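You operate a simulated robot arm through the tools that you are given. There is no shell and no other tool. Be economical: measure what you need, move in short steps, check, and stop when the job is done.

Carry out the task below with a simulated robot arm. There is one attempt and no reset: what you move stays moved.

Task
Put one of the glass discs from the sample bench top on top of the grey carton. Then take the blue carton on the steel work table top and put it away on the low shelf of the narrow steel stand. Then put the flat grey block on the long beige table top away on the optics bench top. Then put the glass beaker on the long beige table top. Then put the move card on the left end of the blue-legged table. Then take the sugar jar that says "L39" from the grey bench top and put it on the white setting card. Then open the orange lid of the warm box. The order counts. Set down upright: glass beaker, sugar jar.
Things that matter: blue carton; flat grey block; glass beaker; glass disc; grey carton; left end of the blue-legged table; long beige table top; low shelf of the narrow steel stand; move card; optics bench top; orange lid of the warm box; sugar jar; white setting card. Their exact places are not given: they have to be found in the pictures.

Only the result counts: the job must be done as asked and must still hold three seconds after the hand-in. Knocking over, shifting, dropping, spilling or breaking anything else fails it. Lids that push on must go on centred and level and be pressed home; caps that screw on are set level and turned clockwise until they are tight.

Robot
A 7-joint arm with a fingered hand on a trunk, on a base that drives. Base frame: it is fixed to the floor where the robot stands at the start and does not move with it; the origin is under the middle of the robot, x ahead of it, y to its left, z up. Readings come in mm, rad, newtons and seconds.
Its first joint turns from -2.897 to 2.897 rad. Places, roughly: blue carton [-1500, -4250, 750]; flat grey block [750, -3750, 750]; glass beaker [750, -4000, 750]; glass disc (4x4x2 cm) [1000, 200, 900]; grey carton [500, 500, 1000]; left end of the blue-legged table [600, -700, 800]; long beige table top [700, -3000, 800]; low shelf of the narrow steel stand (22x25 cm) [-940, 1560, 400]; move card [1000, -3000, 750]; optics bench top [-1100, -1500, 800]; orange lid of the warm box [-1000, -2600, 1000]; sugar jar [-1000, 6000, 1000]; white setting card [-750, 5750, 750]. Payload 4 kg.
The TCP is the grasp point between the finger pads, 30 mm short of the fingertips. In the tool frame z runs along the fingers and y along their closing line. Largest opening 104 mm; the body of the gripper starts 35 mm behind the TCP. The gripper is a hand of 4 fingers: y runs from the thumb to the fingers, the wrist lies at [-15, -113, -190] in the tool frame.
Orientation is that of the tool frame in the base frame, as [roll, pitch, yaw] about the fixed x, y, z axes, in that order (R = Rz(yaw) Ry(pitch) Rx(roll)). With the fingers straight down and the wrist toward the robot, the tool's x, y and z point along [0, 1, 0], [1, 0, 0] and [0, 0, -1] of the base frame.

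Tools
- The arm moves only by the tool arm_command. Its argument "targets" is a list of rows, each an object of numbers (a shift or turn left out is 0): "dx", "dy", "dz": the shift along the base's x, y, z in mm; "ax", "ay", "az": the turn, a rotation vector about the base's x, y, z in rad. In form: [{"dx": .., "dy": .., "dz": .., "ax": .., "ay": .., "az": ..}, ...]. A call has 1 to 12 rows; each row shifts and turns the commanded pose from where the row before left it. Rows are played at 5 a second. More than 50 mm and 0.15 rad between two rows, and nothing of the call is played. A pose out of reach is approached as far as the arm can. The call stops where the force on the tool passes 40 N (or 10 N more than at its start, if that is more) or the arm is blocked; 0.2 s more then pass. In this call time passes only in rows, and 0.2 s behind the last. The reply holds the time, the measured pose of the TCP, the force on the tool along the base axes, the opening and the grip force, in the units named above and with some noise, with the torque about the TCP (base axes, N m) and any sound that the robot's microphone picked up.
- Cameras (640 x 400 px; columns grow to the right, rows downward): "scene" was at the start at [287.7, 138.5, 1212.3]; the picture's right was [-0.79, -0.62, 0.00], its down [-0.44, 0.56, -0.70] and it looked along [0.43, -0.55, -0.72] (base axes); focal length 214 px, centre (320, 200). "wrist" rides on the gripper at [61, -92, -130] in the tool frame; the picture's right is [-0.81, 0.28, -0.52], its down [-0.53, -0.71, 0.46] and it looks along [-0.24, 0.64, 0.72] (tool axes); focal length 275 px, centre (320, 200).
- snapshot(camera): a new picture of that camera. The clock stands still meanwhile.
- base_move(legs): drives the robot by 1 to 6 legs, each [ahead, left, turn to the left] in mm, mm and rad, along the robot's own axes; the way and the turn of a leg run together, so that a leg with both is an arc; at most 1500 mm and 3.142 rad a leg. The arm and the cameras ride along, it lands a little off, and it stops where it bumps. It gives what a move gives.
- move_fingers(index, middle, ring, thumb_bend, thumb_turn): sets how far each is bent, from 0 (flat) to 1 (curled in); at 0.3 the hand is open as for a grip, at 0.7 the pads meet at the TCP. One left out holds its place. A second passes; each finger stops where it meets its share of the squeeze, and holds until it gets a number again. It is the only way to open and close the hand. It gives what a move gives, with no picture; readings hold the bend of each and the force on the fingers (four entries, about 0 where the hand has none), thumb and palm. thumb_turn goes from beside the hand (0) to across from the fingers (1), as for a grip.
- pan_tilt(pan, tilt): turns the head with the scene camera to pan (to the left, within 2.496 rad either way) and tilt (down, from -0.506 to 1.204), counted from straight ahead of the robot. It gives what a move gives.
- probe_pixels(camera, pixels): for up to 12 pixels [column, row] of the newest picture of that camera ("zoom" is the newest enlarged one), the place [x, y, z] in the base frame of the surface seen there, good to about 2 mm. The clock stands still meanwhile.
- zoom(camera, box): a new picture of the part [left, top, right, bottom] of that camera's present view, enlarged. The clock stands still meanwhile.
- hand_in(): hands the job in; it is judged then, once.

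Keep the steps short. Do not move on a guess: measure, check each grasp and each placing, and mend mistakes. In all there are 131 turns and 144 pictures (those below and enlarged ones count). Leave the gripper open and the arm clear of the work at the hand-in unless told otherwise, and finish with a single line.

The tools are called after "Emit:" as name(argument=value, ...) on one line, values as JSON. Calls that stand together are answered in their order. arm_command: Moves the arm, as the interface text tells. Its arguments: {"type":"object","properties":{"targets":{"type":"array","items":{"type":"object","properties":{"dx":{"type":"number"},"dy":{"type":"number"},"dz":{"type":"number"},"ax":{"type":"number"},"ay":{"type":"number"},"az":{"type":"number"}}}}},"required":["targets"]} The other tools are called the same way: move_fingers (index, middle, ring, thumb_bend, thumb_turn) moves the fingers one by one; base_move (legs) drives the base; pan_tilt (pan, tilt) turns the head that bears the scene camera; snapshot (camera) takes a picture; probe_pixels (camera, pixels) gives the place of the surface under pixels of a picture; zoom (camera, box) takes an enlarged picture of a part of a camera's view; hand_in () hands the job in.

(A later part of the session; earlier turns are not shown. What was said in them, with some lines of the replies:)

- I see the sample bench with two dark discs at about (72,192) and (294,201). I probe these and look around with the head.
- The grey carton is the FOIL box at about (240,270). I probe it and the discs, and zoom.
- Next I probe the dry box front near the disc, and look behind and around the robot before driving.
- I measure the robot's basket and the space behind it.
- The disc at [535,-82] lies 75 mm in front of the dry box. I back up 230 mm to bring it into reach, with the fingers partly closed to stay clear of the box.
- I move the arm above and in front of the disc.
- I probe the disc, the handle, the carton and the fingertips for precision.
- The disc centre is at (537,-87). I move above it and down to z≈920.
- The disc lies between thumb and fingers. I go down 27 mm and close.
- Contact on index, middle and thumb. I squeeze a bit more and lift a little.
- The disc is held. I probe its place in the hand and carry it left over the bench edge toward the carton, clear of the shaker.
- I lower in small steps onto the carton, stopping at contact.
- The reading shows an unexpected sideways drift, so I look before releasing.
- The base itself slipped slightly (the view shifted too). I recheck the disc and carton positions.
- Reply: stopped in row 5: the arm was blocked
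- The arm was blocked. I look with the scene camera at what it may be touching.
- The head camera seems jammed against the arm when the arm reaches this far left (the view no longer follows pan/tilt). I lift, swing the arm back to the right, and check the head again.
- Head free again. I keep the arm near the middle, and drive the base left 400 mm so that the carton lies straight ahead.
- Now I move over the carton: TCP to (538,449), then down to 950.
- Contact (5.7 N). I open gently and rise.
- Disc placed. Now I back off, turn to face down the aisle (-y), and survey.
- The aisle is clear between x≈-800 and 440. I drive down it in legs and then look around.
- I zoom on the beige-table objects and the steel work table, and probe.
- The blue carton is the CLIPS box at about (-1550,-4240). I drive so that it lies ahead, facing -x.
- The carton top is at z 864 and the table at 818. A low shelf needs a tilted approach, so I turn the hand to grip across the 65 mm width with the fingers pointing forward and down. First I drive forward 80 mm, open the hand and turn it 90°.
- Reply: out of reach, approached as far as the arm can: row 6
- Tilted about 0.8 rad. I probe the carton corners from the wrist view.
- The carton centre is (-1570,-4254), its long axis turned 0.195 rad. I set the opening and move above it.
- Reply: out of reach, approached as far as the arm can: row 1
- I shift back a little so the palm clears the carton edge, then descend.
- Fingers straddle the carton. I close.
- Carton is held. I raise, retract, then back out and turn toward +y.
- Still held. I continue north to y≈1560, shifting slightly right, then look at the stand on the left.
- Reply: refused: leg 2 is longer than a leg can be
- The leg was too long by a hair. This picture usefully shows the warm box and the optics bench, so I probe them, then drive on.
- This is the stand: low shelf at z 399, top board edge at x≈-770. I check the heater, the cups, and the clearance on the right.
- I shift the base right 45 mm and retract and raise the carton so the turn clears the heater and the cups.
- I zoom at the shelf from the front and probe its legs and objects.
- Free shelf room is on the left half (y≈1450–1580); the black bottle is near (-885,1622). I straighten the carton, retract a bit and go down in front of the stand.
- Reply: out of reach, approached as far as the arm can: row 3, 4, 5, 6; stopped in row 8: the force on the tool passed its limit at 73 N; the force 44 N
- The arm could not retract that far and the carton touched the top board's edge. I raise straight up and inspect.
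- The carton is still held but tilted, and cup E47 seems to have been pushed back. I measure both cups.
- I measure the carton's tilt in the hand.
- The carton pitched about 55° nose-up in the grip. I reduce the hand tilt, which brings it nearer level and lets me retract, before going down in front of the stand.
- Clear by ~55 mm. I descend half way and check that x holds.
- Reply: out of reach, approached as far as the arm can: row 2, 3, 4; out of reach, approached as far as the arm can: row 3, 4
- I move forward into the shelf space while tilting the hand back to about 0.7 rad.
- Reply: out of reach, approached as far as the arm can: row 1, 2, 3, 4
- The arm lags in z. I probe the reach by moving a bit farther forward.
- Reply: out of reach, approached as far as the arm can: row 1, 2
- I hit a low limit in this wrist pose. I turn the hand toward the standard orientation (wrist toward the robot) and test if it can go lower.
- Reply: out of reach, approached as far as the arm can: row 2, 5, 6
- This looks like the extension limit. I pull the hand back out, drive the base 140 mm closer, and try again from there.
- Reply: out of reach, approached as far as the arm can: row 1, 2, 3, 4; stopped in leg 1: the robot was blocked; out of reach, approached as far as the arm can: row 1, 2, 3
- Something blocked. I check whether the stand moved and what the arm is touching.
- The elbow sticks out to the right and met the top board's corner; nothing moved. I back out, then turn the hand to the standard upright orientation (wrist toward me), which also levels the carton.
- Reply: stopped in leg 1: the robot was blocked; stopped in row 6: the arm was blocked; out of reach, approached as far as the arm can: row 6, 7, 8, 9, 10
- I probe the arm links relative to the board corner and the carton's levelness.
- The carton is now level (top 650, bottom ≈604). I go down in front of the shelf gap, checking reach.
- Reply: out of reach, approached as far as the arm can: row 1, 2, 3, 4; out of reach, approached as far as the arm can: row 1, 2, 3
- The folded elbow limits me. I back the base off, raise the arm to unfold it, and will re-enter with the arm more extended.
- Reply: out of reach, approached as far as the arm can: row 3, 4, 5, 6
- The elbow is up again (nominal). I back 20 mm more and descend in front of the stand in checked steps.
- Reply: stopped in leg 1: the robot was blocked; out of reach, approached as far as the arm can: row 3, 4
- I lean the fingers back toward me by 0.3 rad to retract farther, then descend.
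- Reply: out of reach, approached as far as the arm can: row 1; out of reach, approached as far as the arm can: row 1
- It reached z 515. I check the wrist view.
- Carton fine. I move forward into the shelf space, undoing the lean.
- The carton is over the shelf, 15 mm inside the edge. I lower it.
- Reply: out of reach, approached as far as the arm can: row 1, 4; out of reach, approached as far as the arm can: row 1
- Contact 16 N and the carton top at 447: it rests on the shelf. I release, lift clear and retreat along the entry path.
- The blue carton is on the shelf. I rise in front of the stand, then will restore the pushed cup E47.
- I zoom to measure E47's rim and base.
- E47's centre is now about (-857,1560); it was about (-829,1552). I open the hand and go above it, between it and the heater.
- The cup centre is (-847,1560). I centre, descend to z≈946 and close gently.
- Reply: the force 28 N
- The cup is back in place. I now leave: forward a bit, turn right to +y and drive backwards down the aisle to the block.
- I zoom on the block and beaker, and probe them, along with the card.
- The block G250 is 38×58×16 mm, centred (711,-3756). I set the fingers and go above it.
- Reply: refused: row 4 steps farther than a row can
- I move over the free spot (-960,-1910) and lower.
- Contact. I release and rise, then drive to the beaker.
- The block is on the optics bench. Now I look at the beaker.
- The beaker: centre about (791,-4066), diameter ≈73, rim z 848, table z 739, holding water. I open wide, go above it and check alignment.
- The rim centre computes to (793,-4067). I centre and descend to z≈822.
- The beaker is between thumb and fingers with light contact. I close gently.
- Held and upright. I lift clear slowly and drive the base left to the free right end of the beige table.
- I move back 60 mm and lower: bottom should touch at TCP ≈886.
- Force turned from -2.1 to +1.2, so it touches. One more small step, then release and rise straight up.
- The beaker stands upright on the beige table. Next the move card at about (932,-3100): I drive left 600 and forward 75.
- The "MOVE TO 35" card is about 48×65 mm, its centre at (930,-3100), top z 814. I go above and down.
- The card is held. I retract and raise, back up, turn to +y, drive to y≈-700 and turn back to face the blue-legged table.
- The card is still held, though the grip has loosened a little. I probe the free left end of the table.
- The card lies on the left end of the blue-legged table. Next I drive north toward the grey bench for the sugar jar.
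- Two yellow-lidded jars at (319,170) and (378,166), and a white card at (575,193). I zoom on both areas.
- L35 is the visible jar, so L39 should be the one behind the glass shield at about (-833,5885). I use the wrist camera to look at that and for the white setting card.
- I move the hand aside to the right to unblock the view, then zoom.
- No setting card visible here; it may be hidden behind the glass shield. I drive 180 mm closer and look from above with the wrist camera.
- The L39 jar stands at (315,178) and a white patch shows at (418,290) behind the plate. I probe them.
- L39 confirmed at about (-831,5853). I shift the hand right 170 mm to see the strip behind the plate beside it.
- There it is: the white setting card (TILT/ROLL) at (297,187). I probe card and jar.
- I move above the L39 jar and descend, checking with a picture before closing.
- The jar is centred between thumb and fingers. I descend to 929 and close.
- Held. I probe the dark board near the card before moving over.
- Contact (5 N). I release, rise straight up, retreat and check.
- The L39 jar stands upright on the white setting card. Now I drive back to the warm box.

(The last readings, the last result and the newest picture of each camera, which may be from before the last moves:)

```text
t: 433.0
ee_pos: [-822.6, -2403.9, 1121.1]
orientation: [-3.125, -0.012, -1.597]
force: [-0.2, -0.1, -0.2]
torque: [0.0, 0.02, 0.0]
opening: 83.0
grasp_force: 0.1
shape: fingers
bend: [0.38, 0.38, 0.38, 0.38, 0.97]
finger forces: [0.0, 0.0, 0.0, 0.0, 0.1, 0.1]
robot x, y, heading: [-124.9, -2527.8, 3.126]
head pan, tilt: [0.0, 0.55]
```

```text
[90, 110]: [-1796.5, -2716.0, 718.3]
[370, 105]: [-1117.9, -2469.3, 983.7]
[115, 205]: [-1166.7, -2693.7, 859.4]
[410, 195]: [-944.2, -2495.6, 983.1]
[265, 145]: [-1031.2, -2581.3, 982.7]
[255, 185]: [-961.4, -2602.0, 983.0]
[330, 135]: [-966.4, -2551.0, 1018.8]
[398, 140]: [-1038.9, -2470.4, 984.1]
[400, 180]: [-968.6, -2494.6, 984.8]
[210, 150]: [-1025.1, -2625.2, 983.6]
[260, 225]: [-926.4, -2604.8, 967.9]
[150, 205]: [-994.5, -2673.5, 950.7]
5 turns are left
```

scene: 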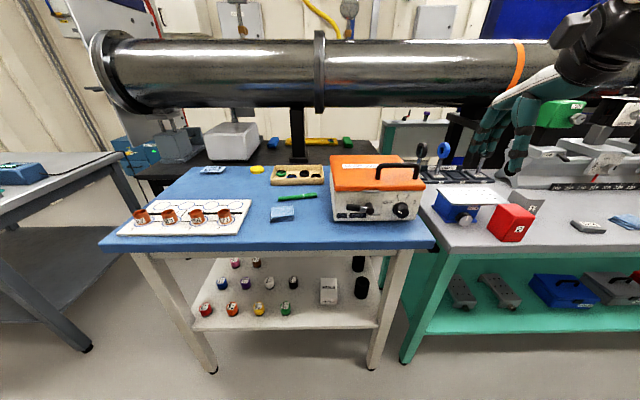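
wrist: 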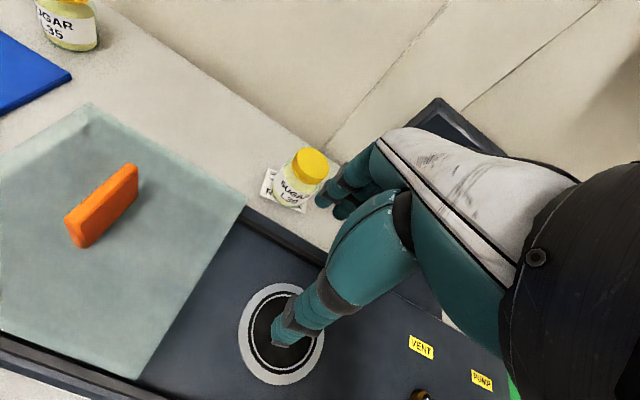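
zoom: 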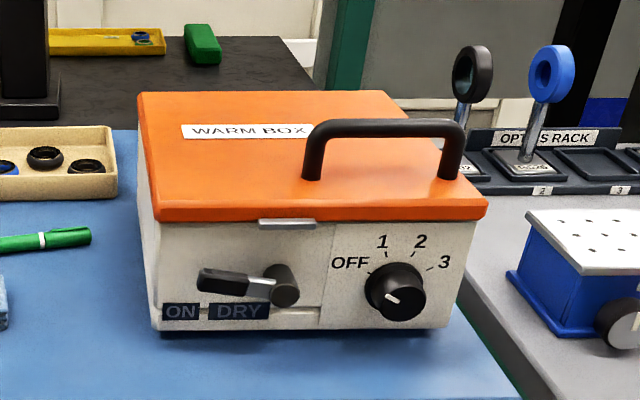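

Few turns remain. The handle bar is at about (-970,-2510,1016). I drive 125 mm closer and put the hand above the bar.

Emit:
base_move(legs=[[125, 0, 0]])

Emit:
arm_command(targets=[{"dy": -40, "az": 0.026}, {"dy": -40, "dx": -8}, {"dy": -36, "dx": -14}, {"dz": -30}, {"dz": -30}])

Emit:
snapshot(camera="wrist")

Emit:
probe_pixels(camera="wrist", pixels=[[250, 220], [260, 230], [270, 240], [280, 250], [290, 260], [300, 270], [240, 240], [260, 260], [280, 280], [300, 250], [270, 220], [250, 250]])

```text
t: 434.3
ee_pos: [-947.3, -2401.2, 1121.8]
orientation: [-3.125, -0.013, -1.597]
force: [-0.5, -0.3, 0.1]
torque: [0.01, -0.02, 0.02]
opening: 83.3
grasp_force: 0.2
shape: fingers
bend: [0.38, 0.38, 0.38, 0.38, 0.97]
finger forces: [0.0, 0.0, 0.1, 0.0, 0.0, 0.0]
robot x, y, heading: [-249.6, -2530.4, 3.121]
head pan, tilt: [0.0, 0.55]
```

```text
t: 435.5
ee_pos: [-969.9, -2517.2, 1062.8]
orientation: [-3.126, -0.013, -1.57]
force: [0.1, 0.2, -0.2]
torque: [0.01, -0.01, 0.0]
opening: 83.0
grasp_force: 0.1
shape: fingers
bend: [0.38, 0.38, 0.38, 0.38, 0.97]
finger forces: [0.0, 0.0, 0.1, 0.0, 0.1, 0.0]
robot x, y, heading: [-250.1, -2527.7, 3.121]
head pan, tilt: [0.0, 0.55]
```

```text
3 pictures are left
```

wrist: 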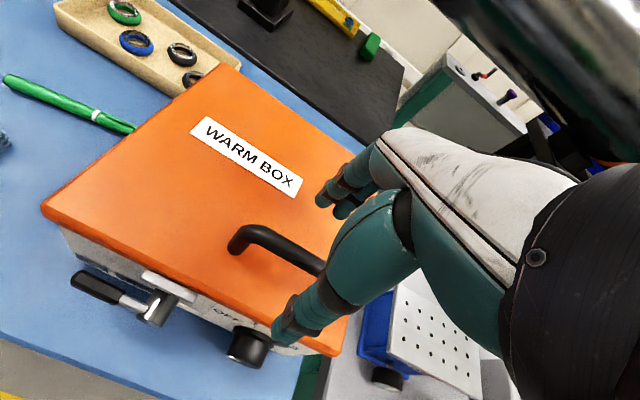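

```text
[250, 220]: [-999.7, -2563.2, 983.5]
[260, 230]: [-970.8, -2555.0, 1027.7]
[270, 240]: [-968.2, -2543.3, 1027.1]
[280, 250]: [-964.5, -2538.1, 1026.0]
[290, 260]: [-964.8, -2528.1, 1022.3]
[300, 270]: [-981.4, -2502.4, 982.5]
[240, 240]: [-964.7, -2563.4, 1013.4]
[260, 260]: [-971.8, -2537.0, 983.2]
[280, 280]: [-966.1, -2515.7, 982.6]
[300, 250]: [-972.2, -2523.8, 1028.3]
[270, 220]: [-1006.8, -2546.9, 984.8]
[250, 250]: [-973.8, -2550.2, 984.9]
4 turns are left
```

Bar centre (-970, z≈1021). I lower onto it, close, and lift the lid along the hinge arc, then look.

Emit:
arm_command(targets=[{"dy": -2, "dz": -22}, {"dz": -19}])

Emit:
move_fingers(index=0.8, middle=0.8, ring=0.8, thumb_bend=0.72)

Emit:
arm_command(targets=[{"dx": -6.6, "dz": 20}, {"dx": -9, "dz": 19}, {"dx": -11, "dz": 18}, {"dx": -13.3, "dz": 16.4}, {"dx": -15.1, "dz": 14.7}, {"dx": -16.8, "dz": 12.9}])

Emit:
arm_command(targets=[{"dx": -18.1, "dz": 10.6}, {"dx": -19.4, "dz": 8.5}, {"dx": -20.2, "dz": 6.2}, {"dx": -20.7, "dz": 3.4}, {"dx": -21.2, "dz": 1.2}, {"dx": -21.1, "dz": -1.5}])

Emit:
snapshot(camera="scene")

```text
t: 436.1
ee_pos: [-971.4, -2519.6, 1020.4]
orientation: [-3.125, -0.016, -1.572]
force: [-0.3, -0.3, 0.1]
torque: [-0.02, 0.02, -0.01]
opening: 83.3
grasp_force: 0.0
shape: fingers
bend: [0.38, 0.38, 0.38, 0.38, 0.97]
finger forces: [0.1, 0.1, 0.0, 0.1, 0.0, 0.0]
robot x, y, heading: [-249.0, -2527.3, 3.122]
head pan, tilt: [0.0, 0.55]
```

```text
t: 437.1
ee_pos: [-970.7, -2517.9, 1019.9]
orientation: [-3.122, -0.012, -1.571]
force: [-4.5, 0.7, -5.4]
torque: [-0.52, -0.18, 0.07]
opening: 0.1
grasp_force: 18.3
shape: fingers
bend: [0.78, 0.79, 0.78, 0.71, 0.97]
finger forces: [0.1, 4.4, 13.0, 0.0, 19.4, 0.1]
robot x, y, heading: [-250.0, -2529.8, 3.126]
head pan, tilt: [0.0, 0.55]
```

```text
t: 438.5
ee_pos: [-1041.0, -2519.2, 1120.9]
orientation: [-3.124, -0.013, -1.572]
force: [-4.1, 3.8, -9.5]
torque: [-0.88, -0.15, -0.21]
opening: 0.0
grasp_force: 33.8
shape: fingers
bend: [0.79, 0.78, 0.76, 0.72, 0.97]
finger forces: [0.0, 11.5, 16.5, 0.1, 39.2, 0.0]
robot x, y, heading: [-250.8, -2528.3, 3.117]
head pan, tilt: [0.0, 0.55]
```

```text
t: 439.9
ee_pos: [-1160.3, -2519.8, 1149.2]
orientation: [-3.125, -0.01, -1.568]
force: [0.7, -0.1, -0.3]
torque: [0.02, 0.05, 0.03]
opening: 0.1
grasp_force: 0.6
shape: fingers
bend: [0.79, 0.8, 0.78, 0.68, 0.97]
finger forces: [0.1, 0.0, 0.0, 0.1, 1.1, 0.0]
robot x, y, heading: [-246.9, -2525.7, 3.122]
head pan, tilt: [0.0, 0.55]
```

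```text
2 pictures are left
3 turns are left
```

scene: 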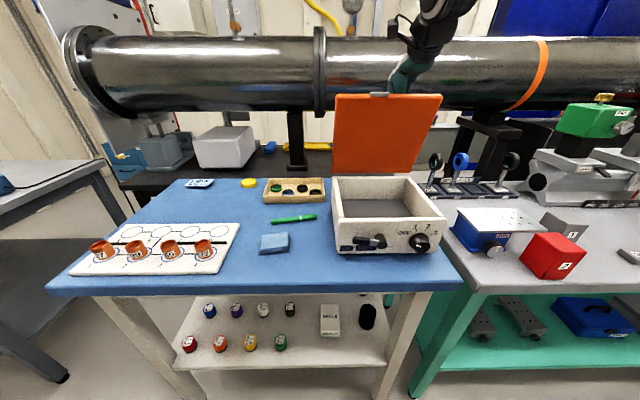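

The lid stands open, about upright. I push it a little further past vertical with the base, open only the far-side fingers, rise straight out above the lid edge, and look.

Emit:
base_move(legs=[[45, 0, 0]])

Emit:
move_fingers(index=0.2, middle=0.2, ring=0.2)

Emit:
arm_command(targets=[{"dz": 15}, {"dz": 20}, {"dz": 25}, {"dz": 30}, {"dz": 30}])

Emit:
snapshot(camera="scene")

Emit:
probe_pixels(camera="scene", pixels=[[380, 95], [385, 110], [385, 130], [380, 150], [380, 165], [370, 80], [400, 120]])

```text
t: 440.8
ee_pos: [-1206.5, -2518.6, 1148.2]
orientation: [-3.123, -0.013, -1.571]
force: [-0.4, 0.4, -1.0]
torque: [-0.05, 0.0, -0.02]
opening: 0.2
grasp_force: 0.3
shape: fingers
bend: [0.79, 0.8, 0.78, 0.68, 0.97]
finger forces: [0.0, 0.1, 0.2, 0.0, 0.0, 0.1]
robot x, y, heading: [-297.5, -2524.8, 3.127]
head pan, tilt: [0.0, 0.55]
```

```text
t: 441.8
ee_pos: [-1206.8, -2518.4, 1147.9]
orientation: [-3.126, -0.013, -1.571]
force: [1.3, 1.1, -0.8]
torque: [0.0, 0.01, 0.0]
opening: 64.6
grasp_force: 0.9
shape: fingers
bend: [0.2, 0.2, 0.2, 0.71, 0.97]
finger forces: [0.1, 0.0, 0.0, 0.1, 1.6, 0.0]
robot x, y, heading: [-298.7, -2526.5, 3.123]
head pan, tilt: [0.0, 0.55]
```

```text
t: 443.0
ee_pos: [-1205.8, -2519.3, 1269.4]
orientation: [-3.125, -0.013, -1.571]
force: [-1.6, 0.0, -0.1]
torque: [0.01, -0.04, -0.01]
opening: 63.3
grasp_force: 0.1
shape: fingers
bend: [0.2, 0.2, 0.2, 0.72, 0.97]
finger forces: [0.1, 0.1, 0.1, 0.1, 0.0, 0.0]
robot x, y, heading: [-297.6, -2524.8, 3.125]
head pan, tilt: [0.0, 0.55]
```

```text
1 pictures are left
```

scene: 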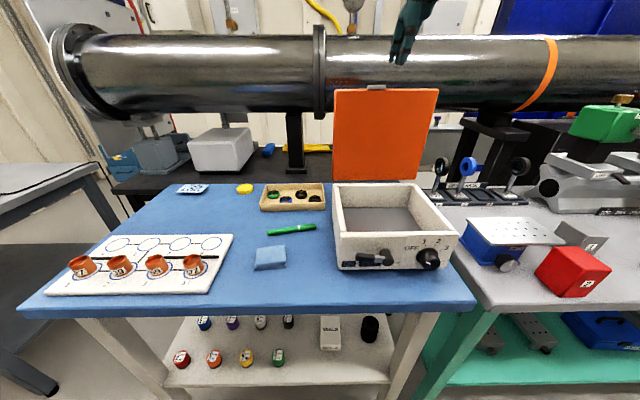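

```text
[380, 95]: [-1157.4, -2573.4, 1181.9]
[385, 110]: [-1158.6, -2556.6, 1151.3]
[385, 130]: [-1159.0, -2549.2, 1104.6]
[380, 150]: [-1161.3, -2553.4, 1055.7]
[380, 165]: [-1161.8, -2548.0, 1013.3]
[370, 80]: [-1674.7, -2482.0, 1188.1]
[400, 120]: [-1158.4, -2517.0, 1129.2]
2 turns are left
```

The lid stands open at about 90° by itself. I retreat over its top edge, open the hand and take a last look.

Emit:
arm_command(targets=[{"dz": 10}, {"dx": 40}, {"dx": 45}, {"dx": 45}, {"dx": 45}, {"dx": 45}, {"dx": 45}, {"dx": 45}])

Emit:
move_fingers(index=0.3, middle=0.3, ring=0.3, thumb_bend=0.3)

Emit:
base_move(legs=[[-120, 0, 0]])

Emit:
snapshot(camera="scene")

```text
t: 444.8
ee_pos: [-896.8, -2518.2, 1278.5]
orientation: [-3.123, -0.012, -1.571]
force: [-0.3, -0.2, -0.5]
torque: [-0.03, -0.02, 0.01]
opening: 63.2
grasp_force: 0.1
shape: fingers
bend: [0.2, 0.2, 0.2, 0.72, 0.97]
finger forces: [0.0, 0.1, 0.0, 0.0, 0.0, 0.0]
robot x, y, heading: [-296.5, -2526.6, 3.127]
head pan, tilt: [0.0, 0.55]
```

```text
t: 445.8
ee_pos: [-896.3, -2518.5, 1280.2]
orientation: [-3.126, -0.012, -1.572]
force: [-0.2, -0.3, 0.4]
torque: [0.0, -0.04, -0.02]
opening: 102.8
grasp_force: 0.0
shape: fingers
bend: [0.3, 0.3, 0.3, 0.3, 0.97]
finger forces: [0.0, 0.1, 0.0, 0.0, 0.0, 0.0]
robot x, y, heading: [-293.9, -2526.8, 3.124]
head pan, tilt: [0.0, 0.55]
```

```text
t: 447.0
ee_pos: [-776.1, -2520.6, 1278.6]
orientation: [-3.125, -0.013, -1.57]
force: [-0.3, 0.5, -0.2]
torque: [-0.01, 0.0, 0.01]
opening: 103.2
grasp_force: 0.1
shape: fingers
bend: [0.3, 0.3, 0.3, 0.3, 0.97]
finger forces: [0.1, 0.1, 0.0, 0.0, 0.0, 0.0]
robot x, y, heading: [-173.1, -2530.3, 3.119]
head pan, tilt: [0.0, 0.55]
```

```text
0 pictures are left
1 turns are left
```

scene: 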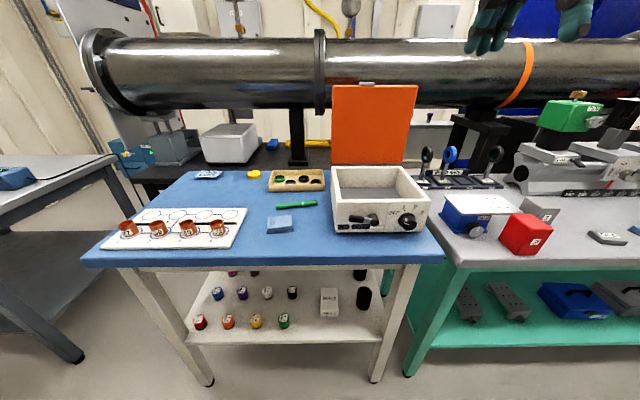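

The lid stays open, the hand is open and the arm is clear of the work, so I hand in.

Emit:
hand_in()

```text
The job is handed in.
```

All seven steps were done in order and handed in, but carrying the blue carton knocked cup E47 on the narrow stand about 26 mm; I put it back to within about 5 mm by eye.
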